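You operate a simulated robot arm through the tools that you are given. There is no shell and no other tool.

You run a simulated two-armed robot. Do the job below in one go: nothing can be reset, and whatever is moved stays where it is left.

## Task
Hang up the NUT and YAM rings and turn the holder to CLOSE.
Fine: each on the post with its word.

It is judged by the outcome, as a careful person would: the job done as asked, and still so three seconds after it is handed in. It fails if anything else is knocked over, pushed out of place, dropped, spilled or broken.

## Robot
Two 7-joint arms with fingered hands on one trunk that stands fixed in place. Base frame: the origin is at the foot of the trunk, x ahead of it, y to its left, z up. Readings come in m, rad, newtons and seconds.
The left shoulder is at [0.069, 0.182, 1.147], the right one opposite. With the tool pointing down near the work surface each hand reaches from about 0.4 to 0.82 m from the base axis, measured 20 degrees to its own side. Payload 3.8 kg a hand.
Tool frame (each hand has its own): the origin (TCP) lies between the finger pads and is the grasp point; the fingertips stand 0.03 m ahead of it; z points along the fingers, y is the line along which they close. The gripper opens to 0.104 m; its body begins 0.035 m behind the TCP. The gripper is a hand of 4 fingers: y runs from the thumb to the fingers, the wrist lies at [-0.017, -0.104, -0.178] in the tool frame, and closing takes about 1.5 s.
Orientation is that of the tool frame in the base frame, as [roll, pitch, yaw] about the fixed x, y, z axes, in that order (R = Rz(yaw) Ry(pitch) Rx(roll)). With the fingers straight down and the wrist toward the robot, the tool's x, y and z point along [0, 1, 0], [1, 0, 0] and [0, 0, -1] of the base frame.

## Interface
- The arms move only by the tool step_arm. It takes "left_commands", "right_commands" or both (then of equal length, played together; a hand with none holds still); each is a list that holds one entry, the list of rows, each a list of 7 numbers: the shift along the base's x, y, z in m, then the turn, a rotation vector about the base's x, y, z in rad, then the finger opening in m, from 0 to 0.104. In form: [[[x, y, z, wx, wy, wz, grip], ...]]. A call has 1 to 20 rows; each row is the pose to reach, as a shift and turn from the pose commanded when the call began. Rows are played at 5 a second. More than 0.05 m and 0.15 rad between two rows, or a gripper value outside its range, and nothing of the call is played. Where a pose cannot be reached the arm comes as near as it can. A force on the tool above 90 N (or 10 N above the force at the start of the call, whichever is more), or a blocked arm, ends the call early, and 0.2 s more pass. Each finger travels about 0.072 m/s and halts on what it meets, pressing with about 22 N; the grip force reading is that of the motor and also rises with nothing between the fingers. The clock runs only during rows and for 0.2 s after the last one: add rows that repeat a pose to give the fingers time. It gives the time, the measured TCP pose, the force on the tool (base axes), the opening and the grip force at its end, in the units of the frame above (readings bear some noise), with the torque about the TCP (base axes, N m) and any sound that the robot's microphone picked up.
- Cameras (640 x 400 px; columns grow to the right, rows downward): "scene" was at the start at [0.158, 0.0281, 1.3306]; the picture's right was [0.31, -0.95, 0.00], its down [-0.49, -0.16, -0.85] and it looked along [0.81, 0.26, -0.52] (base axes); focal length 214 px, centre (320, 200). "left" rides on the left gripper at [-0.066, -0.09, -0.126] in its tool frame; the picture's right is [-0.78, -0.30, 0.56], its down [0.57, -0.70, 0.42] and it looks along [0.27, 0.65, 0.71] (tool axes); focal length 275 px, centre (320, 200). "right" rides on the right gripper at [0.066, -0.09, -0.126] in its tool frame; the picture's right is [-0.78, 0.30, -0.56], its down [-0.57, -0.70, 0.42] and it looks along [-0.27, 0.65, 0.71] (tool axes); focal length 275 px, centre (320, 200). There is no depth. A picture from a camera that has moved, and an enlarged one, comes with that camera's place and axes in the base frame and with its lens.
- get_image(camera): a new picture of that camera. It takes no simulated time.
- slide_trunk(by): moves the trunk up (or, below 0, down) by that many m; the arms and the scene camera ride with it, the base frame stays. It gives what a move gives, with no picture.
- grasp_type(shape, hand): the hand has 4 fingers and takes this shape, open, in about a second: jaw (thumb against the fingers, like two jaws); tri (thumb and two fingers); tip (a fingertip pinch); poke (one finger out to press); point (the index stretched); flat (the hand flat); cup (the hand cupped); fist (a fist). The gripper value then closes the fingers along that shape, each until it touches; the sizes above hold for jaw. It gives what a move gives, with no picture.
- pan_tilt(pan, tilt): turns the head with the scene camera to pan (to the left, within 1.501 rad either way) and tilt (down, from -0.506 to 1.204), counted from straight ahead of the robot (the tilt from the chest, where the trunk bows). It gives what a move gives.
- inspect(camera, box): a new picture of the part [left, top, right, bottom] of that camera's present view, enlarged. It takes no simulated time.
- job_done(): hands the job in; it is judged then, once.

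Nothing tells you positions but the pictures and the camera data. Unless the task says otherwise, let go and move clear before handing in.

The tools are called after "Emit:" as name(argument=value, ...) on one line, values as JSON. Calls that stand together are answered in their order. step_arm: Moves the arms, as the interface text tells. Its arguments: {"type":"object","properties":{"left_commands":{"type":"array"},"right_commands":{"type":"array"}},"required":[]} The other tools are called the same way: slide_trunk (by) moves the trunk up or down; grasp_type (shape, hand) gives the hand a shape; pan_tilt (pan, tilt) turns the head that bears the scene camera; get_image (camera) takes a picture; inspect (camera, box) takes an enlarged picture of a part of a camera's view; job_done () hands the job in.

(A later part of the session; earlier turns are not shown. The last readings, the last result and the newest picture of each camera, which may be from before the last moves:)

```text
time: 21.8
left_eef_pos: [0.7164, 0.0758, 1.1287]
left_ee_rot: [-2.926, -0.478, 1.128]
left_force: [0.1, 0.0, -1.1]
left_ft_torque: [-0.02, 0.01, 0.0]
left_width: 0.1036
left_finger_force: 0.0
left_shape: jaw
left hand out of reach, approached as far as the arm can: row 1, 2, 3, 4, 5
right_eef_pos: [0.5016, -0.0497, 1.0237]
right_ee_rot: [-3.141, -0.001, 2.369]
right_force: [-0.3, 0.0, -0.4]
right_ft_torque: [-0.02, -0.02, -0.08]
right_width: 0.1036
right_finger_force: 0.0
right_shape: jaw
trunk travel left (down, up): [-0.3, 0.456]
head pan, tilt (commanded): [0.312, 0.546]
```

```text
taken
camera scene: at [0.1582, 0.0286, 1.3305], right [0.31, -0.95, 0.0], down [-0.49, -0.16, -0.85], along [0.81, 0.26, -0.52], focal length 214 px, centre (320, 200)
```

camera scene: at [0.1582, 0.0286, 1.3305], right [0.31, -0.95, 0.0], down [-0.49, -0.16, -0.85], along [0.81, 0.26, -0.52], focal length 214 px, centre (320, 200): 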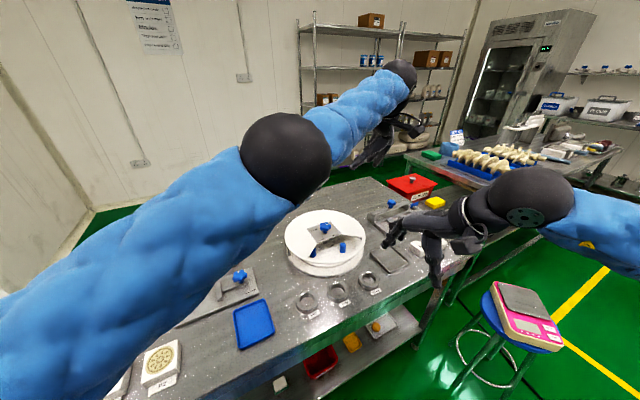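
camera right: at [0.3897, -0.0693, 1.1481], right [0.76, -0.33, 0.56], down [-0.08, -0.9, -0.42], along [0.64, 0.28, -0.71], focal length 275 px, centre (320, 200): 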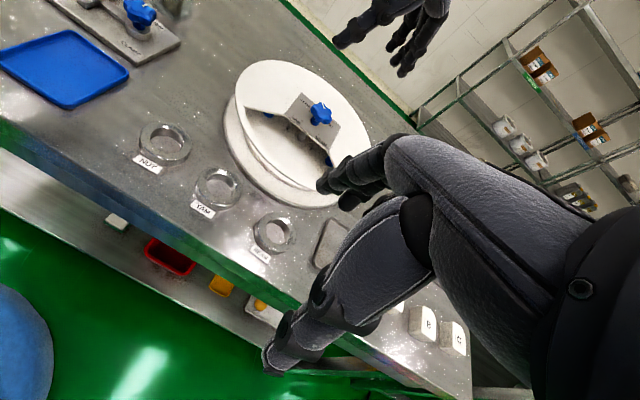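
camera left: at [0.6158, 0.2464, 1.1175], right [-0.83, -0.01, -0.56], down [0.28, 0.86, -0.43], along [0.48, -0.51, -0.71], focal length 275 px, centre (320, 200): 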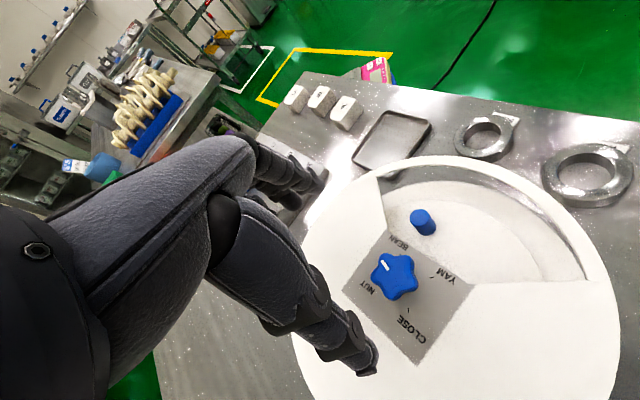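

Each of those turns lets the arm fold a little more. I'll keep turning the hand clockwise while drawing in to see whether it comes free.

Emit:
step_arm(left_commands=[[[-0.02, 0.02, 0, 0, 0, -0.14, 0.104], [-0.04, 0.04, 0, 0, 0, -0.28, 0.104], [-0.06, 0.06, 0, 0, 0, -0.42, 0.104], [-0.08, 0.08, 0, 0, 0, -0.56, 0.104], [-0.08, 0.08, 0, 0, 0, -0.7, 0.104]]])

Emit:
get_image(camera="scene")

```text
time: 23.0
left_eef_pos: [0.7469, 0.1349, 1.1646]
left_ee_rot: [-2.928, -0.47, 0.427]
left_force: [1.0, 0.2, 0.3]
left_ft_torque: [-0.01, 0.03, -0.01]
left_width: 0.1039
left_finger_force: 0.0
left_shape: jaw
left hand out of reach, approached as far as the arm can: row 1, 2, 3, 4, 5
right_eef_pos: [0.5022, -0.0491, 1.022]
right_ee_rot: [-3.138, -0.002, 2.37]
right_force: [0.5, 1.0, -0.2]
right_ft_torque: [-0.02, 0.06, 0.01]
right_width: 0.1034
right_finger_force: 0.0
right_shape: jaw
trunk travel left (down, up): [-0.3, 0.456]
head pan, tilt (commanded): [0.312, 0.546]
```

```text
taken
camera scene: at [0.1618, 0.0302, 1.3298], right [0.31, -0.95, 0.0], down [-0.5, -0.16, -0.85], along [0.81, 0.26, -0.52], focal length 214 px, centre (320, 200)
```

scene: 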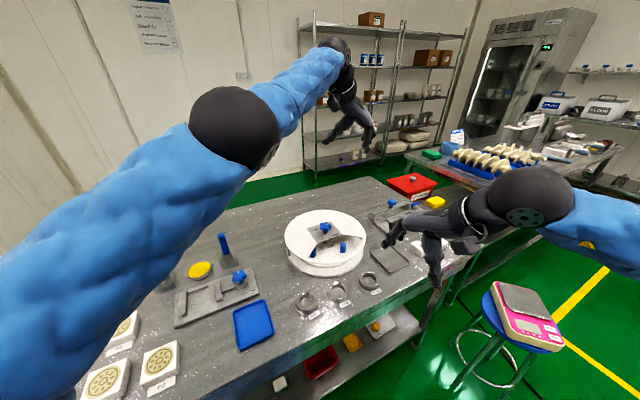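

I think the elbow has gone past straight, so pulling inward only presses it against its stop. I'll do the opposite: stretch outward (up and left, in free air) while turning the hand back, then bend it the right way.

Emit:
step_arm(left_commands=[[[0.01, 0.02, 0.01, 0, 0, 0.13, 0.104], [0.02, 0.04, 0.02, 0, 0, 0.26, 0.104], [0.03, 0.06, 0.03, 0, 0, 0.39, 0.104], [0.04, 0.08, 0.035, 0, 0, 0.52, 0.104], [0.045, 0.1, 0.04, 0, 0, 0.65, 0.104], [0.05, 0.115, 0.045, 0, 0, 0.7, 0.104], [0.05, 0.115, 0.045, 0, 0, 0.7, 0.104]]])

Emit:
step_arm(left_commands=[[[0.01, 0, 0.01, -0.13, 0, 0, 0.104], [0.02, 0, 0.02, -0.26, 0, 0, 0.104], [0.03, 0, 0.03, -0.39, 0, 0, 0.104], [0.04, 0, 0.04, -0.52, 0, 0, 0.104], [0.04, 0, 0.04, -0.52, 0, 0, 0.104]]])

Emit:
get_image(camera="scene")

```text
time: 24.6
left_eef_pos: [0.7396, 0.2523, 1.1879]
left_ee_rot: [-2.928, -0.478, 1.129]
left_force: [-0.5, -0.1, -0.2]
left_ft_torque: [-0.03, 0.02, 0.01]
left_width: 0.104
left_finger_force: 0.0
left_shape: jaw
left hand out of reach, approached as far as the arm can: row 1, 2, 3, 4, 5, 6, 7
right_eef_pos: [0.5002, -0.0512, 1.0247]
right_ee_rot: [-3.142, 0.0, 2.37]
right_force: [0.1, -0.3, -0.7]
right_ft_torque: [-0.04, 0.0, -0.01]
right_width: 0.1036
right_finger_force: 0.1
right_shape: jaw
trunk travel left (down, up): [-0.3, 0.456]
head pan, tilt (commanded): [0.312, 0.546]
```

```text
time: 25.8
left_eef_pos: [0.7338, 0.2546, 1.2004]
left_ee_rot: [3.139, -0.001, 1.179]
left_force: [-0.2, -0.4, 0.5]
left_ft_torque: [0.02, -0.02, 0.06]
left_width: 0.1041
left_finger_force: 0.1
left_shape: jaw
left hand out of reach, approached as far as the arm can: row 1, 2, 3, 4, 5
right_eef_pos: [0.4991, -0.0515, 1.0251]
right_ee_rot: [3.14, 0.001, 2.37]
right_force: [0.1, -0.8, -0.4]
right_ft_torque: [-0.01, 0.02, 0.02]
right_width: 0.1041
right_finger_force: 0.0
right_shape: jaw
trunk travel left (down, up): [-0.3, 0.456]
head pan, tilt (commanded): [0.312, 0.546]
```

```text
taken
camera scene: at [0.1566, 0.0263, 1.3309], right [0.31, -0.95, 0.0], down [-0.49, -0.16, -0.86], along [0.81, 0.26, -0.52], focal length 214 px, centre (320, 200)
```

scene: 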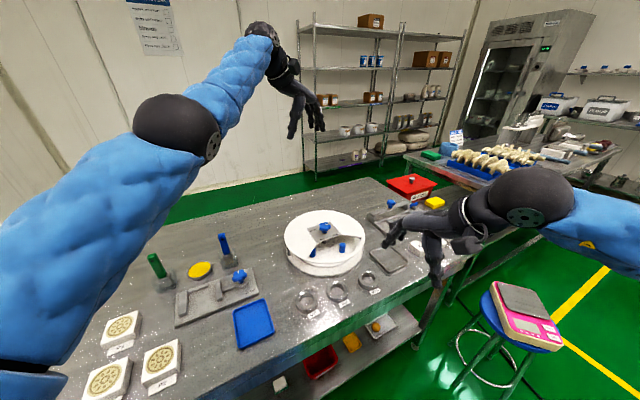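

The arm is nearly straight now with the elbow neutral. Next I'll swing the hand upward, which should bend the elbow the natural way, and then draw inward.

Emit:
step_arm(left_commands=[[[-0.015, -0.002, 0.037, 0, 0, 0, 0.104], [-0.03, -0.005, 0.074, 0, 0, 0, 0.104], [-0.045, -0.007, 0.111, 0, 0, 0, 0.104], [-0.06, -0.01, 0.148, 0, 0, 0, 0.104]]])

Emit:
step_arm(left_commands=[[[-0.03, 0, 0, 0, 0, 0, 0.104], [-0.06, 0, 0, 0, 0, 0, 0.104], [-0.09, 0, 0, 0, 0, 0, 0.104]]])

Emit:
get_image(camera="scene")

```text
time: 26.8
left_eef_pos: [0.6614, 0.2475, 1.3343]
left_ee_rot: [3.14, 0.0, 1.18]
left_force: [0.3, -0.5, -0.1]
left_ft_torque: [0.03, 0.0, 0.01]
left_width: 0.1043
left_finger_force: 0.1
left_shape: jaw
left hand out of reach, approached as far as the arm can: row 1, 2, 3, 4
right_eef_pos: [0.4995, -0.0489, 1.0239]
right_ee_rot: [3.14, 0.0, 2.37]
right_force: [0.4, 0.1, -0.4]
right_ft_torque: [-0.02, 0.03, -0.01]
right_width: 0.1038
right_finger_force: 0.1
right_shape: jaw
trunk travel left (down, up): [-0.3, 0.456]
head pan, tilt (commanded): [0.312, 0.546]
```

```text
time: 27.6
left_eef_pos: [0.6336, 0.2529, 1.3647]
left_ee_rot: [-3.139, 0.001, 1.179]
left_force: [0.4, 0.6, 0.0]
left_ft_torque: [-0.03, 0.0, 0.02]
left_width: 0.1043
left_finger_force: 0.0
left_shape: jaw
left hand out of reach, approached as far as the arm can: row 1, 2, 3
right_eef_pos: [0.5003, -0.0514, 1.0257]
right_ee_rot: [3.141, 0.001, 2.37]
right_force: [-0.4, 0.8, 0.4]
right_ft_torque: [-0.01, -0.01, 0.01]
right_width: 0.1038
right_finger_force: 0.0
right_shape: jaw
trunk travel left (down, up): [-0.3, 0.456]
head pan, tilt (commanded): [0.312, 0.546]
```

```text
taken
camera scene: at [0.1576, 0.028, 1.3307], right [0.31, -0.95, 0.0], down [-0.49, -0.16, -0.85], along [0.81, 0.26, -0.52], focal length 214 px, centre (320, 200)
```

scene: 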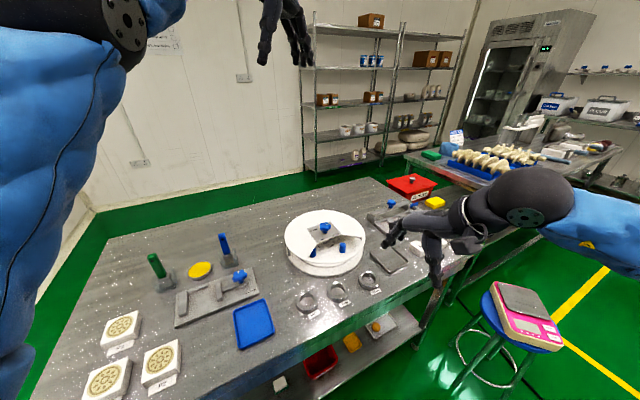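

The arm still won't fold. I'll turn the head to look at the left arm itself and see how the elbow is bent.

Emit:
pan_tilt(pan=0.7, tilt=-0.2)

Emit:
get_image(camera="scene")

```text
time: 28.7
left_eef_pos: [0.6329, 0.2522, 1.3659]
left_ee_rot: [-3.138, 0.0, 1.179]
left_force: [-0.1, 0.1, -0.1]
left_ft_torque: [-0.01, -0.01, 0.03]
left_width: 0.1043
left_finger_force: 0.0
left_shape: jaw
right_eef_pos: [0.5003, -0.0498, 1.0249]
right_ee_rot: [-3.14, 0.0, 2.369]
right_force: [0.0, -0.4, -0.1]
right_ft_torque: [0.01, -0.01, 0.02]
right_width: 0.1035
right_finger_force: 0.1
right_shape: jaw
trunk travel left (down, up): [-0.3, 0.456]
head pan, tilt (commanded): [0.7, -0.201]
```

```text
taken
camera scene: at [0.1363, 0.054, 1.3983], right [0.64, -0.77, 0.0], down [0.15, 0.13, -0.98], along [0.75, 0.63, 0.2], focal length 214 px, centre (320, 200)
```

scene: 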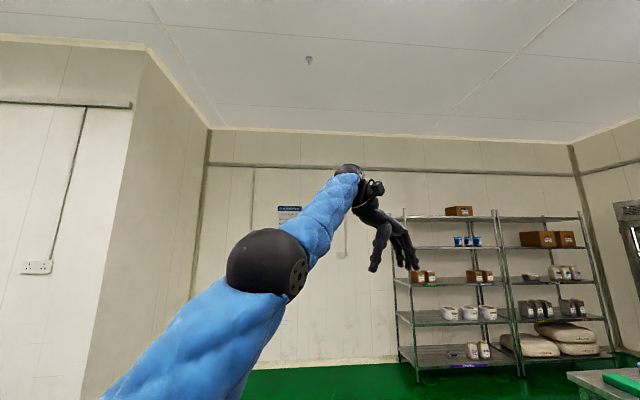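

The arm is straight, its elbow axis running roughly left-right, so the natural bend lifts the wrist up and to the right. I'll swing the straight arm down-left first, then a long way up-right and finally inward, all well above the table.

Emit:
step_arm(left_commands=[[[0.015, 0.014, -0.023, 0, 0, 0, 0.104], [0.0296, 0.028, -0.046, 0, 0, 0, 0.104], [0.042, 0.042, -0.071, 0, 0, 0, 0.104], [0.054, 0.055, -0.096, 0, 0, 0, 0.104], [0.064, 0.068, -0.122, 0, 0, 0, 0.104], [0.074, 0.08, -0.149, 0, 0, 0, 0.104], [0.081, 0.092, -0.176, 0, 0, 0, 0.104], [0.088, 0.104, -0.204, 0, 0, 0, 0.104]]])

Emit:
step_arm(left_commands=[[[-0.007, -0.012, 0.028, 0, 0, 0, 0.104], [-0.014, -0.024, 0.055, 0, 0, 0, 0.104], [-0.024, -0.036, 0.082, 0, 0, 0, 0.104], [-0.034, -0.049, 0.108, 0, 0, 0, 0.104], [-0.046, -0.062, 0.133, 0, 0, 0, 0.104], [-0.058, -0.076, 0.158, 0, 0, 0, 0.104], [-0.073, -0.09, 0.181, 0, 0, 0, 0.104], [-0.088, -0.104, 0.204, 0, 0, 0, 0.104], [-0.105, -0.1185, 0.2255, 0, 0, 0, 0.104], [-0.122, -0.1335, 0.2465, 0, 0, 0, 0.104], [-0.141, -0.1485, 0.2655, 0, 0, 0, 0.104], [-0.1605, -0.163, 0.2845, 0, 0, 0, 0.104]]])

Emit:
get_image(camera="scene")

```text
time: 30.5
left_eef_pos: [0.7262, 0.3589, 1.1635]
left_ee_rot: [-3.14, 0.003, 1.18]
left_force: [0.5, 0.3, 0.0]
left_ft_torque: [0.02, 0.01, -0.05]
left_width: 0.1038
left_finger_force: 0.0
left_shape: jaw
left hand out of reach, approached as far as the arm can: row 7, 8
right_eef_pos: [0.5009, -0.0494, 1.0238]
right_ee_rot: [-3.14, -0.001, 2.37]
right_force: [0.0, 0.2, -0.4]
right_ft_torque: [-0.03, -0.02, 0.02]
right_width: 0.1037
right_finger_force: 0.1
right_shape: jaw
trunk travel left (down, up): [-0.3, 0.456]
head pan, tilt (commanded): [0.7, -0.201]
```

```text
time: 33.1
left_eef_pos: [0.5574, 0.1932, 1.4441]
left_ee_rot: [3.141, -0.001, 1.178]
left_force: [-0.9, -0.1, -0.4]
left_ft_torque: [-0.02, 0.03, 0.0]
left_width: 0.1039
left_finger_force: 0.0
left_shape: jaw
left hand out of reach, approached as far as the arm can: row 6, 7, 8, 9, 10, 11, 12
right_eef_pos: [0.4984, -0.0507, 1.0246]
right_ee_rot: [3.14, 0.001, 2.369]
right_force: [-0.6, 0.0, -1.3]
right_ft_torque: [-0.01, 0.0, -0.02]
right_width: 0.1037
right_finger_force: 0.0
right_shape: jaw
trunk travel left (down, up): [-0.3, 0.456]
head pan, tilt (commanded): [0.7, -0.201]
```

```text
taken
camera scene: at [0.1347, 0.0534, 1.3987], right [0.64, -0.76, 0.0], down [0.15, 0.13, -0.98], along [0.75, 0.63, 0.2], focal length 214 px, centre (320, 200)
```

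scene: 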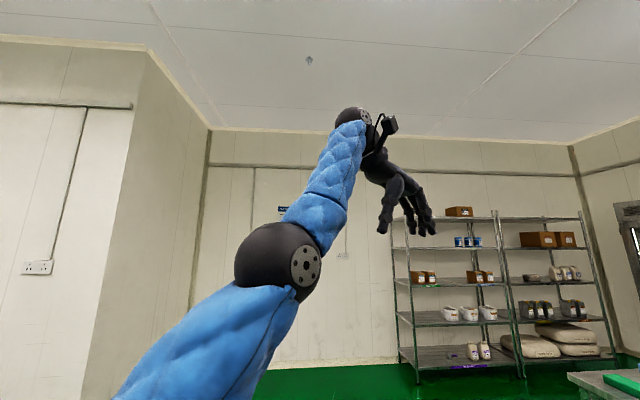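

The forearm now bends upward at the elbow, the natural way. Now I'll draw the hand inward and down.

Emit:
step_arm(left_commands=[[[-0.015, 0, -0.02, 0, 0, 0, 0.104], [-0.03, 0, -0.04, 0, 0, 0, 0.104], [-0.045, 0, -0.06, 0, 0, 0, 0.104], [-0.06, 0, -0.08, 0, 0, 0, 0.104]]])

Emit:
get_image(camera="scene")

```text
time: 34.1
left_eef_pos: [0.5596, 0.194, 1.4428]
left_ee_rot: [-3.141, 0.001, 1.182]
left_force: [-0.8, 0.5, -0.5]
left_ft_torque: [-0.02, -0.03, 0.05]
left_width: 0.1039
left_finger_force: 0.0
left_shape: jaw
left hand out of reach, approached as far as the arm can: row 1, 2, 3, 4
right_eef_pos: [0.5006, -0.0505, 1.0239]
right_ee_rot: [-3.141, 0.001, 2.37]
right_force: [-0.7, -0.5, 0.7]
right_ft_torque: [0.03, 0.0, 0.01]
right_width: 0.1039
right_finger_force: 0.0
right_shape: jaw
trunk travel left (down, up): [-0.3, 0.456]
head pan, tilt (commanded): [0.7, -0.201]
```

```text
taken
camera scene: at [0.1363, 0.054, 1.3984], right [0.64, -0.76, 0.0], down [0.15, 0.13, -0.98], along [0.75, 0.63, 0.2], focal length 214 px, centre (320, 200)
```

scene: 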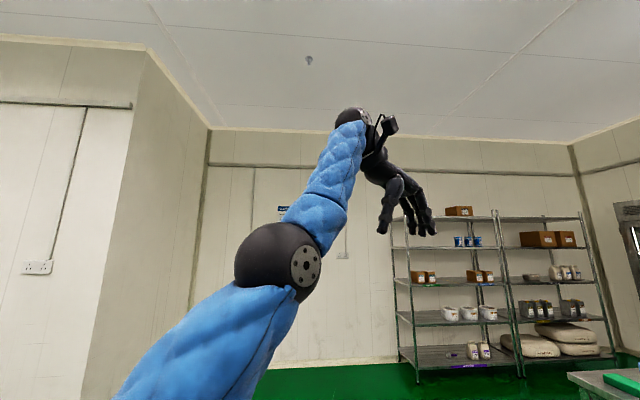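

It's still stuck on the far side of straight. I'll stretch it outward while swinging down, so the elbow sits exactly straight, then sweep quickly up-right while easing inward.

Emit:
step_arm(left_commands=[[[0.045, 0.0186, 0.0077, 0, 0, 0, 0.104], [0.0654, 0.0343, -0.0124, 0, 0, 0, 0.104], [0.0835, 0.0498, -0.0348, 0, 0, 0, 0.104], [0.1015, 0.0652, -0.0571, 0, 0, 0, 0.104], [0.1171, 0.08, -0.0814, 0, 0, 0, 0.104], [0.1327, 0.0948, -0.1057, 0, 0, 0, 0.104], [0.1458, 0.109, -0.1321, 0, 0, 0, 0.104], [0.1588, 0.1233, -0.1584, 0, 0, 0, 0.104], [0.1691, 0.1367, -0.1862, 0, 0, 0, 0.104], [0.1795, 0.1501, -0.214, 0, 0, 0, 0.104], [0.187, 0.1626, -0.2432, 0, 0, 0, 0.104], [0.1944, 0.1752, -0.2723, 0, 0, 0, 0.104]]])

Emit:
step_arm(left_commands=[[[-0.0117, -0.0181, 0.0392, 0, 0, 0, 0.104], [-0.0288, -0.0376, 0.0766, 0, 0, 0, 0.104], [-0.0501, -0.0581, 0.1108, 0, 0, 0, 0.104], [-0.0752, -0.0794, 0.1414, 0, 0, 0, 0.104], [-0.1039, -0.1011, 0.1679, 0, 0, 0, 0.104], [-0.1357, -0.1228, 0.19, 0, 0, 0, 0.104], [-0.1694, -0.1442, 0.208, 0, 0, 0, 0.104], [-0.19, -0.1472, 0.1864, 0, 0, 0, 0.104]]])

Emit:
get_image(camera="scene")

```text
time: 36.7
left_eef_pos: [0.7289, 0.3647, 1.1575]
left_ee_rot: [-3.141, -0.002, 1.181]
left_force: [0.3, 0.0, 0.6]
left_ft_torque: [-0.01, 0.04, 0.01]
left_width: 0.1039
left_finger_force: 0.0
left_shape: jaw
left hand out of reach, approached as far as the arm can: row 1, 2, 3, 4, 5, 6, 7, 8, 9, 10, 11, 12
right_eef_pos: [0.501, -0.05, 1.023]
right_ee_rot: [-3.139, 0.001, 2.37]
right_force: [0.0, 0.2, -0.1]
right_ft_torque: [-0.03, 0.01, 0.01]
right_width: 0.1039
right_finger_force: 0.1
right_shape: jaw
trunk travel left (down, up): [-0.3, 0.456]
head pan, tilt (commanded): [0.7, -0.201]
```

```text
time: 38.5
left_eef_pos: [0.6013, 0.2202, 1.4052]
left_ee_rot: [-3.141, 0.0, 1.182]
left_force: [-0.5, 0.0, 0.0]
left_ft_torque: [0.04, 0.05, 0.0]
left_width: 0.1036
left_finger_force: 0.1
left_shape: jaw
left hand out of reach, approached as far as the arm can: row 2, 3, 4, 5, 6, 7, 8
right_eef_pos: [0.5002, -0.0495, 1.0238]
right_ee_rot: [-3.141, 0.0, 2.37]
right_force: [-0.5, -0.5, 0.8]
right_ft_torque: [0.0, -0.01, 0.0]
right_width: 0.1038
right_finger_force: 0.0
right_shape: jaw
trunk travel left (down, up): [-0.3, 0.456]
head pan, tilt (commanded): [0.7, -0.201]
```

```text
taken
camera scene: at [0.1364, 0.0539, 1.3984], right [0.64, -0.76, 0.0], down [0.15, 0.13, -0.98], along [0.75, 0.63, 0.2], focal length 214 px, centre (320, 200)
```

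scene: 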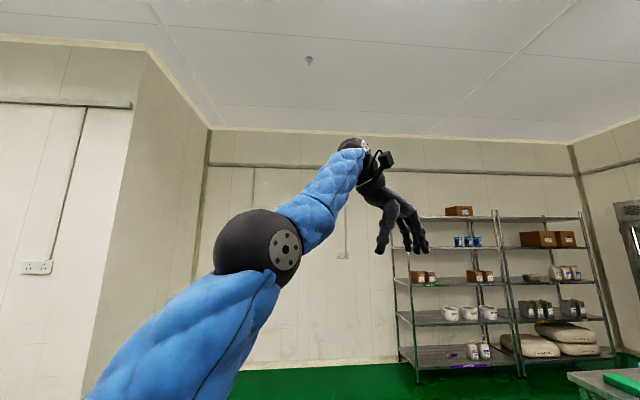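

I'll test whether the wrist's heading is what blocks the fold: tilt the fingers forward while drawing inward, up here in free air.

Emit:
step_arm(left_commands=[[[-0.01, 0, 0, 0, -0.14, 0, 0.104], [-0.02, 0, 0, 0, -0.28, 0, 0.104], [-0.03, 0, 0, 0, -0.42, 0, 0.104], [-0.04, 0, 0, 0, -0.56, 0, 0.104], [-0.05, 0, 0, 0, -0.7, 0, 0.104], [-0.06, 0, 0, 0, -0.84, 0, 0.104]]])

Emit:
get_image(camera="scene")

```text
time: 39.9
left_eef_pos: [0.6697, 0.2404, 1.561]
left_ee_rot: [2.341, -0.287, 1.301]
left_force: [0.1, 0.4, 0.1]
left_ft_torque: [-0.04, -0.04, -0.01]
left_width: 0.1039
left_finger_force: 0.1
left_shape: jaw
left hand out of reach, approached as far as the arm can: row 1, 2, 3, 4, 5, 6
right_eef_pos: [0.5004, -0.0501, 1.0235]
right_ee_rot: [3.142, -0.001, 2.37]
right_force: [0.7, 1.1, 0.2]
right_ft_torque: [0.01, 0.01, -0.02]
right_width: 0.1038
right_finger_force: 0.1
right_shape: jaw
trunk travel left (down, up): [-0.3, 0.456]
head pan, tilt (commanded): [0.7, -0.201]
```

```text
taken
camera scene: at [0.1361, 0.0544, 1.3984], right [0.64, -0.76, 0.0], down [0.15, 0.13, -0.98], along [0.75, 0.63, 0.2], focal length 214 px, centre (320, 200)
```

scene: 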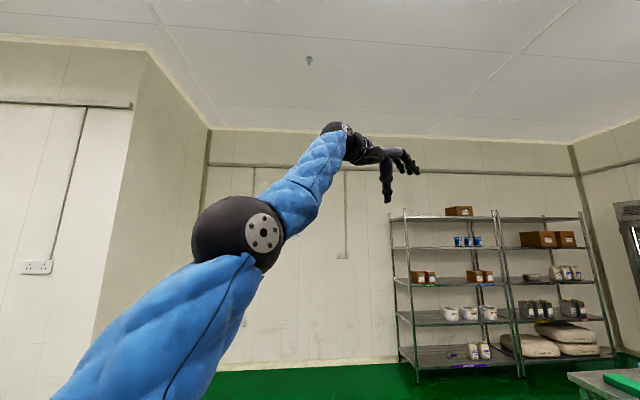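

The wrist isn't the block; the elbow is bent slightly the wrong way. I'll undo the tilt and swing down, then make one long upward sweep while stretching outward, so the elbow passes through straight onto its proper side.

Emit:
step_arm(left_commands=[[[0.0065, 0.0135, -0.0441, 0, 0.084, 0, 0.104], [0.013, 0.027, -0.0882, 0, 0.168, 0, 0.104], [0.0195, 0.0405, -0.1323, 0, 0.252, 0, 0.104], [0.026, 0.054, -0.1764, 0, 0.336, 0, 0.104], [0.0325, 0.0675, -0.2205, 0, 0.42, 0, 0.104], [0.039, 0.081, -0.2646, 0, 0.504, 0, 0.104], [0.0455, 0.0945, -0.3087, 0, 0.588, 0, 0.104], [0.052, 0.108, -0.3528, 0, 0.672, 0, 0.104], [0.0585, 0.1215, -0.3969, 0, 0.756, 0, 0.104], [0.065, 0.135, -0.441, 0, 0.84, 0, 0.104]]])

Emit:
get_image(camera="scene")

```text
time: 42.1
left_eef_pos: [0.736, 0.3705, 1.1193]
left_ee_rot: [-3.14, 0.002, 1.181]
left_force: [0.1, 0.1, 0.1]
left_ft_torque: [-0.01, -0.01, -0.01]
left_width: 0.1039
left_finger_force: 0.1
left_shape: jaw
left hand out of reach, approached as far as the arm can: row 1, 2, 3, 4, 5, 6, 7, 8, 9, 10
right_eef_pos: [0.5026, -0.0496, 1.0233]
right_ee_rot: [-3.14, 0.0, 2.37]
right_force: [-0.4, -0.2, 0.0]
right_ft_torque: [0.01, 0.0, -0.01]
right_width: 0.1039
right_finger_force: 0.1
right_shape: jaw
trunk travel left (down, up): [-0.3, 0.456]
head pan, tilt (commanded): [0.7, -0.201]
```

```text
taken
camera scene: at [0.1377, 0.0549, 1.3981], right [0.64, -0.76, 0.0], down [0.15, 0.13, -0.98], along [0.75, 0.63, 0.2], focal length 214 px, centre (320, 200)
```

scene: 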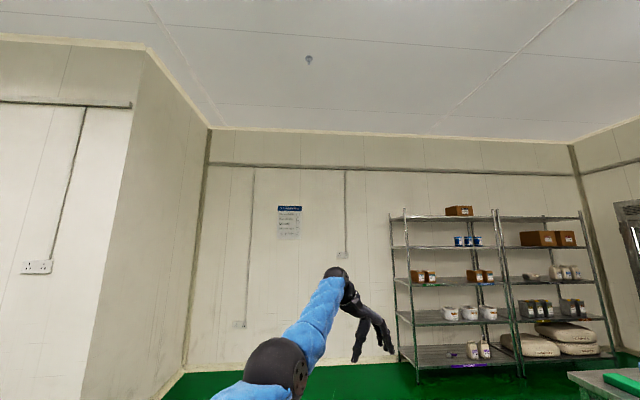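

The arm is straight and low again, clear of the table. Now the long upward sweep with an outward stretch, ending inward.

Emit:
step_arm(left_commands=[[[0.0256, 0, 0.0403, 0, 0, 0, 0.104], [0.0148, 0, 0.0709, 0, 0, 0, 0.104], [0.0024, 0, 0.1009, 0, 0, 0, 0.104], [-0.0115, 0, 0.1302, 0, 0, 0, 0.104], [-0.0269, 0, 0.1588, 0, 0, 0, 0.104], [-0.0438, 0, 0.1865, 0, 0, 0, 0.104], [-0.0622, 0, 0.2132, 0, 0, 0, 0.104], [-0.0819, 0, 0.239, 0, 0, 0, 0.104], [-0.1029, 0, 0.2638, 0, 0, 0, 0.104], [-0.1252, 0, 0.2873, 0, 0, 0, 0.104], [-0.1487, 0, 0.3097, 0, 0, 0, 0.104], [-0.1734, 0, 0.3308, 0, 0, 0, 0.104], [-0.1991, 0, 0.3506, 0, 0, 0, 0.104], [-0.2376, 0, 0.3529, 0, 0, 0, 0.104], [-0.2719, 0, 0.3563, 0, 0, 0, 0.104], [-0.3079, 0, 0.3531, 0, 0, 0, 0.104], [-0.3448, 0, 0.343, 0, 0, 0, 0.104]]])

Emit:
get_image(camera="scene")

```text
time: 45.7
left_eef_pos: [0.3923, 0.3629, 1.4676]
left_ee_rot: [3.137, -0.001, 1.18]
left_force: [3.2, -0.3, -2.3]
left_ft_torque: [0.04, 0.26, -0.04]
left_width: 0.1042
left_finger_force: 0.1
left_shape: jaw
left hand out of reach, approached as far as the arm can: row 1, 2, 3, 4, 5, 6, 7, 8, 9, 10, 11, 12, 13, 14, 15, 16
right_eef_pos: [0.5021, -0.0544, 1.023]
right_ee_rot: [3.14, -0.005, 2.369]
right_force: [-0.4, -2.0, -0.9]
right_ft_torque: [0.12, 0.02, 0.04]
right_width: 0.1038
right_finger_force: 0.1
right_shape: jaw
trunk travel left (down, up): [-0.3, 0.456]
head pan, tilt (commanded): [0.7, -0.201]
```

```text
taken
camera scene: at [0.139, 0.0481, 1.3981], right [0.64, -0.77, -0.01], down [0.15, 0.13, -0.98], along [0.75, 0.63, 0.2], focal length 214 px, centre (320, 200)
```

scene: 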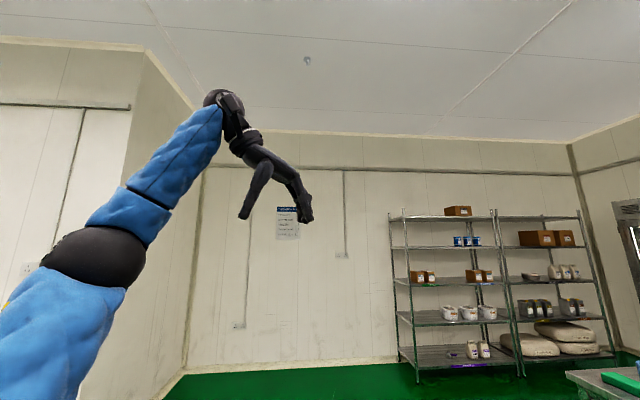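

It came free: the last row was reached with the arm folding. I'll now bring it down to about where it started.

Emit:
step_arm(left_commands=[[[0.0, 0.0, -0.04, 0, 0, 0, 0.104], [0.01, 0.0, -0.08, 0, 0, 0.07, 0.104], [0.025, 0.001, -0.12, 0, 0, 0.15, 0.104], [0.04, 0.002, -0.155, 0, 0, 0.23, 0.104], [0.055, 0.003, -0.19, 0, 0, 0.31, 0.104], [0.068, 0.004, -0.217, 0, 0, 0.39, 0.104]]])

Emit:
get_image(camera="scene")

```text
time: 47.1
left_eef_pos: [0.4606, 0.3751, 1.2482]
left_ee_rot: [-3.141, -0.001, 1.571]
left_force: [0.2, -0.8, -0.2]
left_ft_torque: [0.01, 0.03, 0.0]
left_width: 0.1041
left_finger_force: 0.1
left_shape: jaw
right_eef_pos: [0.5001, -0.0503, 1.0244]
right_ee_rot: [3.141, 0.001, 2.371]
right_force: [-0.5, -1.4, 0.1]
right_ft_torque: [-0.01, -0.04, -0.03]
right_width: 0.1039
right_finger_force: 0.1
right_shape: jaw
trunk travel left (down, up): [-0.3, 0.456]
head pan, tilt (commanded): [0.7, -0.201]
```

```text
taken
camera scene: at [0.1365, 0.054, 1.3984], right [0.64, -0.76, 0.0], down [0.15, 0.13, -0.98], along [0.75, 0.63, 0.2], focal length 214 px, centre (320, 200)
```

scene: 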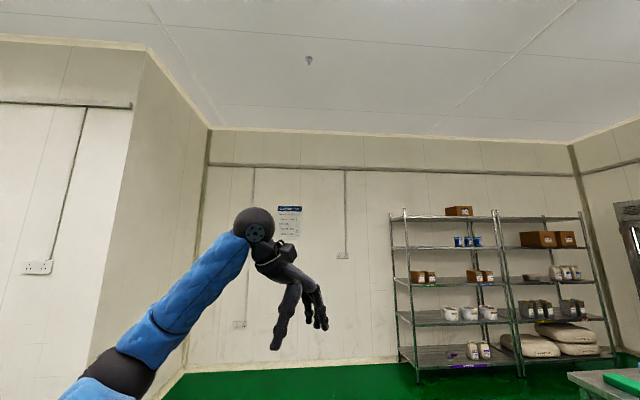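

The left arm is free again and bent naturally. I'll turn the head back to the table, aimed at the holder, and check that nothing has changed there.

Emit:
pan_tilt(pan=0.25, tilt=0.75)

Emit:
get_image(camera="scene")

Emit:
inspect(camera="right", box=[220, 50, 380, 210])

```text
time: 48.3
left_eef_pos: [0.4607, 0.3752, 1.2488]
left_ee_rot: [-3.14, 0.001, 1.57]
left_force: [0.2, -0.3, 0.2]
left_ft_torque: [0.01, -0.01, 0.02]
left_width: 0.1039
left_finger_force: 0.0
left_shape: jaw
right_eef_pos: [0.5, -0.0495, 1.0247]
right_ee_rot: [3.141, 0.0, 2.37]
right_force: [0.9, -0.6, 0.1]
right_ft_torque: [-0.01, 0.0, 0.02]
right_width: 0.1037
right_finger_force: 0.1
right_shape: jaw
trunk travel left (down, up): [-0.3, 0.456]
head pan, tilt (commanded): [0.25, 0.75]
```

```text
taken
camera scene: at [0.1529, 0.021, 1.3129], right [0.25, -0.97, 0.0], down [-0.66, -0.17, -0.73], along [0.71, 0.18, -0.68], focal length 214 px, centre (320, 200)
```

scene: 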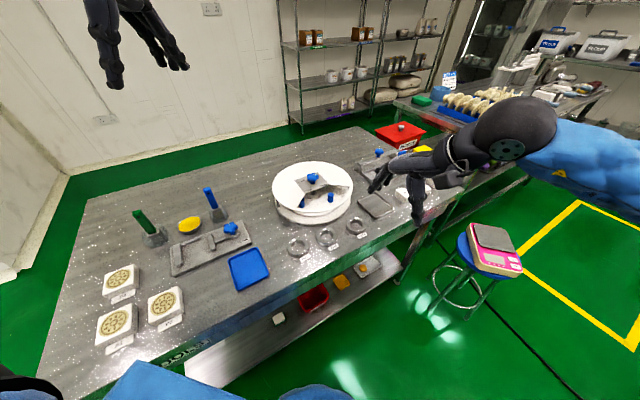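

```text
2.50 times, centred on (300, 130) of right
camera zoom: at [0.3891, -0.0688, 1.1485], right [0.76, -0.33, 0.56], down [-0.08, -0.9, -0.42], along [0.64, 0.28, -0.71], focal length 688 px, centre (370, 375)
```

zoom: 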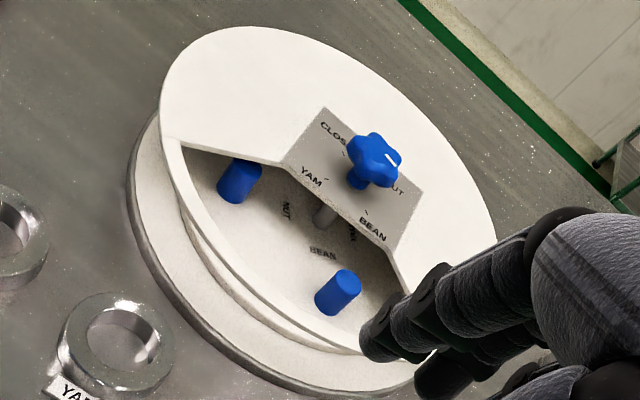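

Nothing on the table has changed. I'll bring the left hand above the knob again, this time with the wrist turned only moderately so the full swing stays well within reach.

Emit:
step_arm(left_commands=[[[0.026, -0.021, -0.024, 0, 0, -0.096, 0.104], [0.052, -0.042, -0.049, 0, 0, -0.193, 0.104], [0.078, -0.064, -0.073, 0, 0, -0.29, 0.104], [0.104, -0.085, -0.097, 0, 0, -0.387, 0.104], [0.13, -0.106, -0.122, 0, 0, -0.483, 0.104], [0.156, -0.127, -0.146, 0, 0, -0.58, 0.104], [0.182, -0.149, -0.17, 0, 0, -0.677, 0.104], [0.208, -0.17, -0.195, 0, 0, -0.773, 0.104], [0.2335, -0.191, -0.219, 0, 0, -0.87, 0.104]]])

Emit:
inspect(camera="left", box=[300, 180, 540, 380])

Emit:
inspect(camera="right", box=[220, 20, 420, 180])

```text
time: 50.3
left_eef_pos: [0.6947, 0.1826, 1.0297]
left_ee_rot: [-3.141, -0.001, 0.702]
left_force: [0.1, -0.9, -0.4]
left_ft_torque: [0.01, 0.02, -0.02]
left_width: 0.104
left_finger_force: 0.1
left_shape: jaw
right_eef_pos: [0.5005, -0.0501, 1.0244]
right_ee_rot: [-3.141, -0.002, 2.37]
right_force: [-0.3, 0.4, -0.2]
right_ft_torque: [0.04, -0.04, 0.03]
right_width: 0.1039
right_finger_force: 0.1
right_shape: jaw
trunk travel left (down, up): [-0.3, 0.456]
head pan, tilt (commanded): [0.25, 0.75]
```

```text
2.00 times, centred on (420, 280) of left
camera zoom: at [0.5857, 0.208, 1.1556], right [-0.78, -0.27, -0.56], down [-0.01, 0.91, -0.42], along [0.62, -0.32, -0.71], focal length 551 px, centre (120, 40)
```

zoom: 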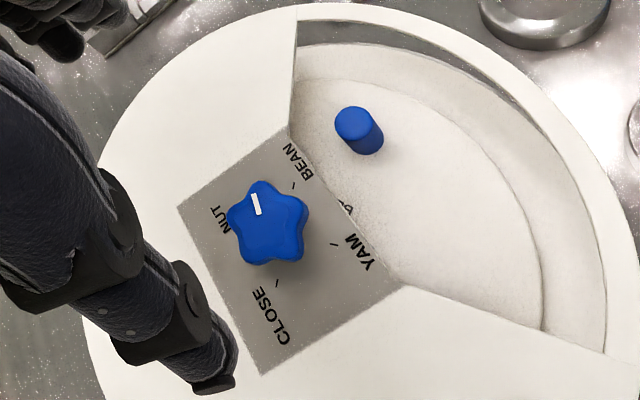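

```text
2.50 times, centred on (320, 100) of right
camera zoom: at [0.3897, -0.0694, 1.1481], right [0.76, -0.33, 0.56], down [-0.08, -0.9, -0.42], along [0.64, 0.28, -0.71], focal length 688 px, centre (320, 450)
```

zoom: 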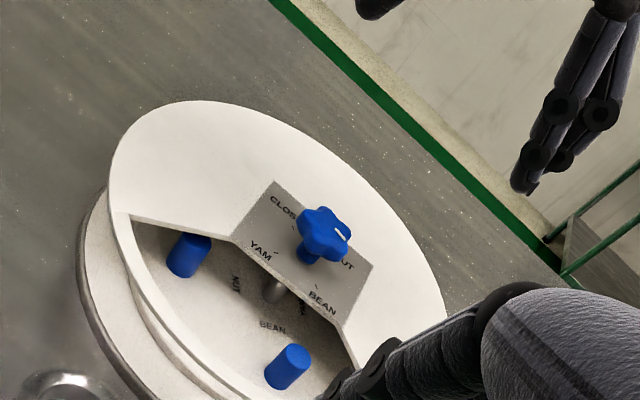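

The knob's pointer is about 55-60° short of NUT. I'll lower onto the knob, grip it, and then turn counter-clockwise.

Emit:
step_arm(left_commands=[[[-0.0005, 0.001, -0.035, 0, 0, 0, 0.104], [-0.0005, 0.001, -0.07, 0, 0, 0, 0.104], [-0.0005, 0.001, -0.1, 0, 0, 0, 0.104], [-0.0005, 0.001, -0.121, 0, 0, 0, 0.104], [-0.0005, 0.001, -0.121, 0, 0, 0, 0.06], [-0.0005, 0.001, -0.121, 0, 0, 0, 0.03], [-0.0005, 0.001, -0.121, 0, 0, 0, 0.02], [-0.0005, 0.001, -0.121, 0, 0, 0, 0.02], [-0.0005, 0.001, -0.121, 0, 0, 0, 0.02]]])

Emit:
inspect(camera="right", box=[220, 20, 420, 180])

```text
time: 52.3
left_eef_pos: [0.6911, 0.1847, 0.9084]
left_ee_rot: [-3.139, 0.001, 0.701]
left_force: [-2.4, 0.8, -1.3]
left_ft_torque: [0.0, 0.08, 0.02]
left_width: 0.0295
left_finger_force: 22.1
left_shape: jaw
right_eef_pos: [0.5, -0.0498, 1.024]
right_ee_rot: [3.141, 0.0, 2.37]
right_force: [-0.6, -0.2, 0.1]
right_ft_torque: [0.01, 0.02, 0.02]
right_width: 0.104
right_finger_force: 0.0
right_shape: jaw
trunk travel left (down, up): [-0.3, 0.456]
head pan, tilt (commanded): [0.25, 0.75]
```

```text
2.50 times, centred on (320, 100) of right
camera zoom: at [0.3888, -0.0686, 1.1485], right [0.76, -0.33, 0.56], down [-0.08, -0.9, -0.42], along [0.64, 0.28, -0.71], focal length 688 px, centre (320, 450)
```

zoom: 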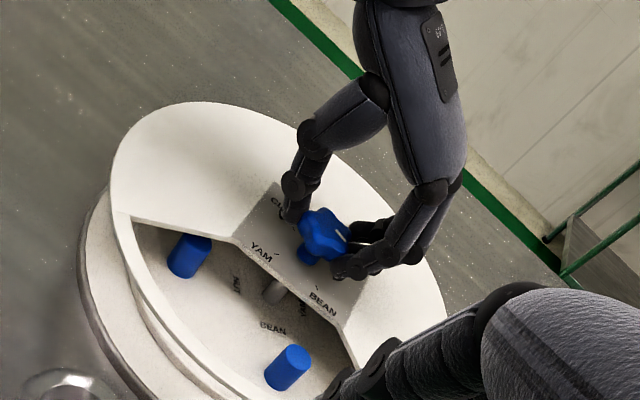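

Gripped. Turning counter-clockwise by about 57°.

Emit:
step_arm(left_commands=[[[0, 0, 0, 0, 0, 0.11, 0.02], [0, 0, 0, 0, 0, 0.22, 0.02], [0, 0, 0, 0, 0, 0.33, 0.02], [0, 0, 0, 0, 0, 0.44, 0.02], [0, 0, 0, 0, 0, 0.55, 0.02], [0, 0, 0, 0, 0, 0.66, 0.02], [0, 0, 0, 0, 0, 0.77, 0.02], [0, 0, 0, 0, 0, 0.88, 0.02], [0, 0, 0, 0, 0, 1.0, 0.02], [0, 0, 0, 0, 0, 1.0, 0.02]]])

Emit:
inspect(camera="right", box=[220, 20, 420, 180])

Emit:
inspect(camera="scene", box=[260, 130, 370, 230])

```text
time: 54.5
left_eef_pos: [0.693, 0.184, 0.9091]
left_ee_rot: [-3.141, 0.0, 1.704]
left_force: [-0.3, -4.8, -6.6]
left_ft_torque: [-0.04, -0.02, 0.0]
left_width: 0.0291
left_finger_force: 22.3
left_shape: jaw
right_eef_pos: [0.5, -0.05, 1.0233]
right_ee_rot: [-3.141, 0.0, 2.371]
right_force: [-0.8, -0.6, 0.5]
right_ft_torque: [-0.01, -0.02, -0.01]
right_width: 0.1039
right_finger_force: 0.1
right_shape: jaw
trunk travel left (down, up): [-0.3, 0.456]
head pan, tilt (commanded): [0.25, 0.75]
```

```text
2.50 times, centred on (320, 100) of right
camera zoom: at [0.3896, -0.0691, 1.1482], right [0.76, -0.33, 0.56], down [-0.08, -0.9, -0.42], along [0.64, 0.28, -0.71], focal length 688 px, centre (320, 450)
```

zoom: 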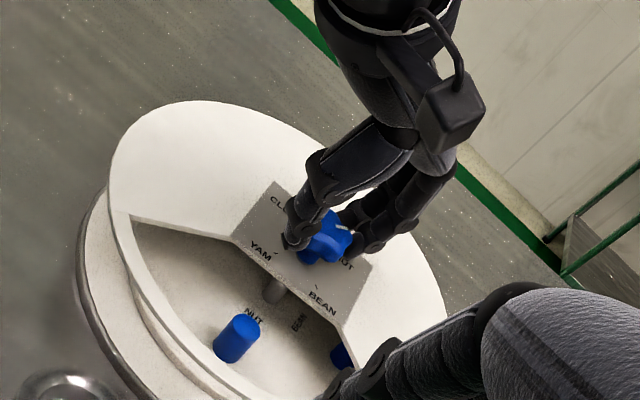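

```text
4.00 times, centred on (315, 180) of scene
camera zoom: at [0.1535, 0.0206, 1.3128], right [0.25, -0.97, 0.0], down [-0.66, -0.17, -0.73], along [0.71, 0.18, -0.68], focal length 858 px, centre (340, 280)
```

zoom: 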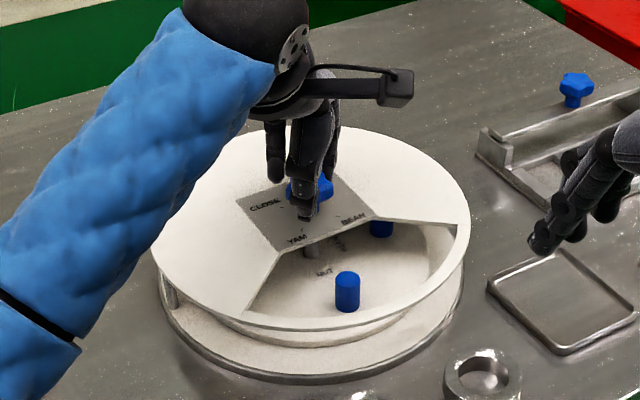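

The NUT post is at the window, a few degrees short of centre. I'll nudge it a bit further, let go, and take the left hand back to its starting place.

Emit:
step_arm(left_commands=[[[0, 0, 0, 0, 0, 0.08, 0.02], [0, 0, 0, 0, 0, 0.08, 0.02], [0, 0, 0, 0, 0, 0.08, 0.06], [0, 0, 0, 0, 0, 0.08, 0.104], [0, 0, 0, 0, 0, 0.08, 0.104], [0, 0, 0, 0, 0, 0.08, 0.104], [0, 0, 0.03, 0, 0, 0.08, 0.104], [0, 0, 0.07, 0, 0, 0.08, 0.104], [0, 0, 0.11, 0, 0, 0.08, 0.104], [-0.03, 0.025, 0.14, 0, 0, 0.05, 0.104], [-0.06, 0.05, 0.165, 0, 0, 0.0, 0.104], [-0.09, 0.075, 0.19, 0, 0, -0.05, 0.104], [-0.12, 0.1, 0.215, 0, 0, -0.1, 0.104], [-0.15, 0.125, 0.24, 0, 0, -0.13, 0.104], [-0.18, 0.15, 0.265, 0, 0, -0.13, 0.104], [-0.21, 0.175, 0.29, 0, 0, -0.13, 0.104]]])

Emit:
get_image(camera="scene")

Emit:
inspect(camera="right", box=[220, 20, 420, 180])

Emit:
inspect(camera="scene", box=[270, 150, 360, 240])

```text
time: 57.9
left_eef_pos: [0.4809, 0.3563, 1.199]
left_ee_rot: [-3.141, -0.001, 1.569]
left_force: [-0.1, 0.2, 0.4]
left_ft_torque: [0.0, 0.0, -0.02]
left_width: 0.1038
left_finger_force: 0.2
left_shape: jaw
right_eef_pos: [0.4982, -0.0497, 1.0241]
right_ee_rot: [3.141, 0.002, 2.37]
right_force: [-0.4, 0.3, 0.1]
right_ft_torque: [-0.03, 0.0, -0.01]
right_width: 0.1042
right_finger_force: 0.0
right_shape: jaw
trunk travel left (down, up): [-0.3, 0.456]
head pan, tilt (commanded): [0.25, 0.75]
```

```text
taken
camera scene: at [0.1516, 0.0213, 1.3131], right [0.25, -0.97, 0.0], down [-0.66, -0.17, -0.73], along [0.71, 0.18, -0.68], focal length 214 px, centre (320, 200)
```

scene: 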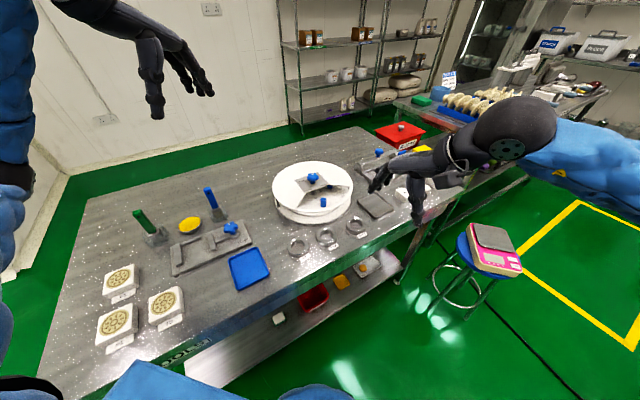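

```text
2.50 times, centred on (320, 100) of right
camera zoom: at [0.3879, -0.0685, 1.149], right [0.76, -0.33, 0.56], down [-0.08, -0.9, -0.42], along [0.64, 0.28, -0.71], focal length 688 px, centre (320, 450)
```

zoom: 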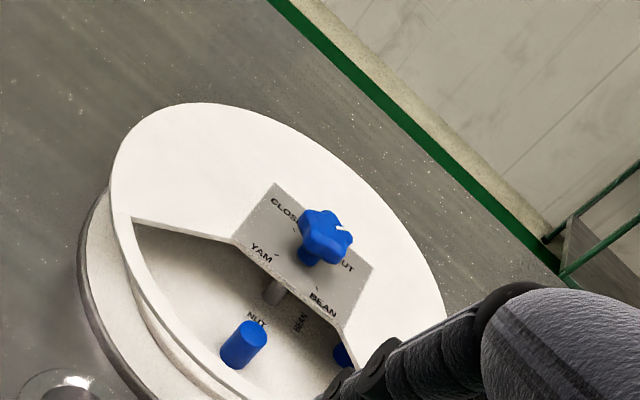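

```text
4.44 times, centred on (315, 195) of scene
camera zoom: at [0.1516, 0.0213, 1.3131], right [0.25, -0.97, 0.0], down [-0.66, -0.17, -0.73], along [0.71, 0.18, -0.68], focal length 953 px, centre (342, 222)
```

zoom: 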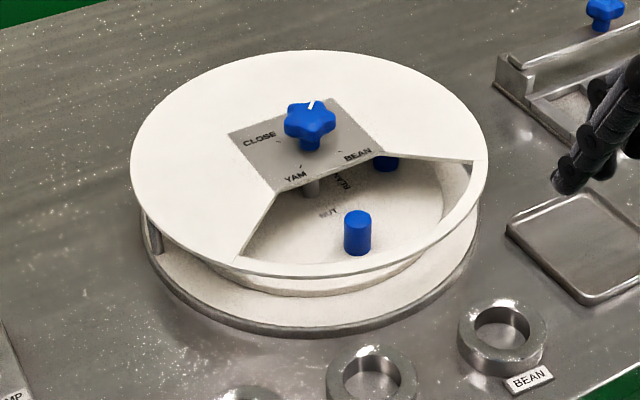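

The NUT post now stands in the middle of the window at about (0.645, 0.136), its top near z = 0.845. For lifting the ring through the window I want a narrow grip, so I'll look at the left hand's three-finger shape while it's in free air.

Emit:
grasp_type(hand="left", shape="tri")

Emit:
get_image(camera="left")

Emit:
inspect(camera="scene", box=[60, 0, 240, 130])

```text
time: 58.8
left_eef_pos: [0.4831, 0.3564, 1.1994]
left_ee_rot: [-3.141, 0.001, 1.571]
left_force: [0.9, -0.4, -1.0]
left_ft_torque: [-0.01, 0.02, -0.01]
left_width: 0.1038
left_finger_force: 0.0
left_shape: tri
right_eef_pos: [0.4992, -0.0511, 1.0249]
right_ee_rot: [3.141, -0.001, 2.37]
right_force: [-0.1, -0.2, 0.8]
right_ft_torque: [-0.02, 0.01, 0.01]
right_width: 0.1038
right_finger_force: 0.0
right_shape: jaw
trunk travel left (down, up): [-0.3, 0.456]
head pan, tilt (commanded): [0.25, 0.75]
```

```text
taken
camera left: at [0.3925, 0.289, 1.3257], right [-0.3, -0.78, -0.56], down [-0.7, 0.57, -0.42], along [0.65, 0.27, -0.71], focal length 275 px, centre (320, 200)
```

left: 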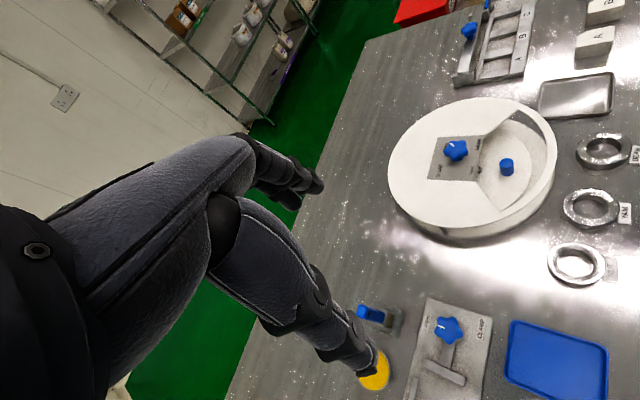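

```text
3.08 times, centred on (150, 65) of scene
camera zoom: at [0.1528, 0.0209, 1.3129], right [0.25, -0.97, 0.0], down [-0.66, -0.17, -0.73], along [0.71, 0.18, -0.68], focal length 660 px, centre (843, 615)
```

zoom: 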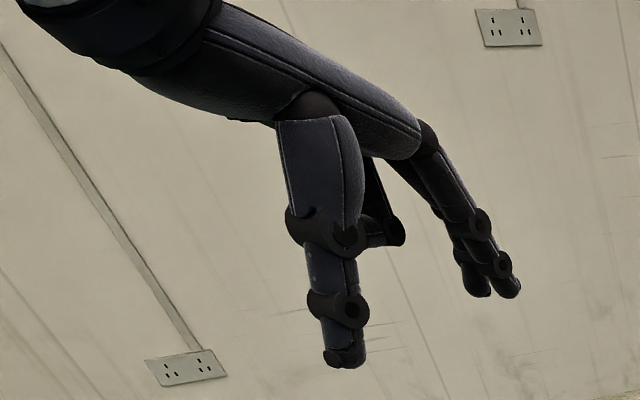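

The three-finger shape is narrow enough for the window (thumb against two fingers). Next I'll measure the NUT ring precisely from all three cameras.

Emit:
inspect(camera="right", box=[120, 110, 200, 180])

Emit:
inspect(camera="scene", box=[270, 220, 370, 280])

Emit:
inspect(camera="left", box=[530, 120, 640, 300])

```text
5.71 times, centred on (160, 145) of right
camera zoom: at [0.389, -0.0688, 1.1485], right [0.76, -0.33, 0.56], down [-0.08, -0.9, -0.42], along [0.64, 0.28, -0.71], focal length 1573 px, centre (1234, 514)
```

zoom: 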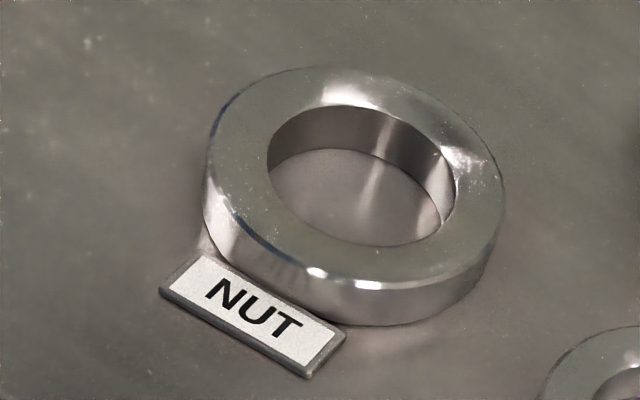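

```text
6.40 times, centred on (320, 250) of scene
camera zoom: at [0.1528, 0.0209, 1.3129], right [0.25, -0.97, 0.0], down [-0.66, -0.17, -0.73], along [0.71, 0.18, -0.68], focal length 1373 px, centre (320, -120)
```

zoom: 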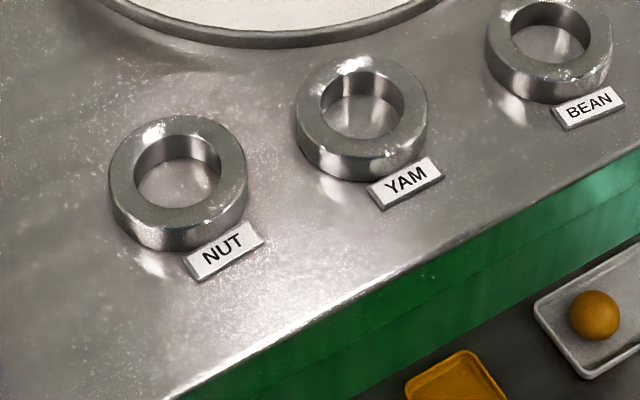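

```text
2.22 times, centred on (585, 210) of left
camera zoom: at [0.3925, 0.289, 1.3257], right [-0.3, -0.78, -0.56], down [-0.7, 0.57, -0.42], along [0.65, 0.27, -0.71], focal length 612 px, centre (-269, 178)
```

zoom: 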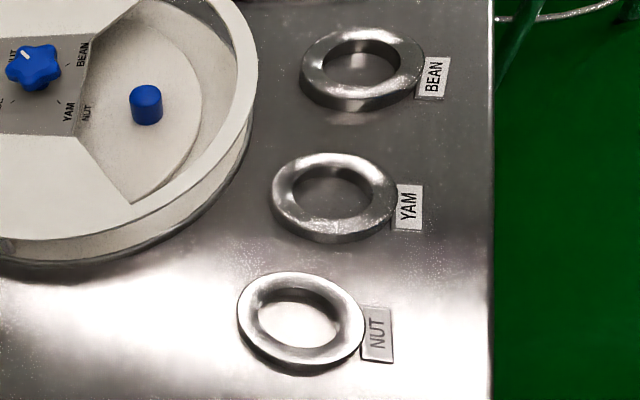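

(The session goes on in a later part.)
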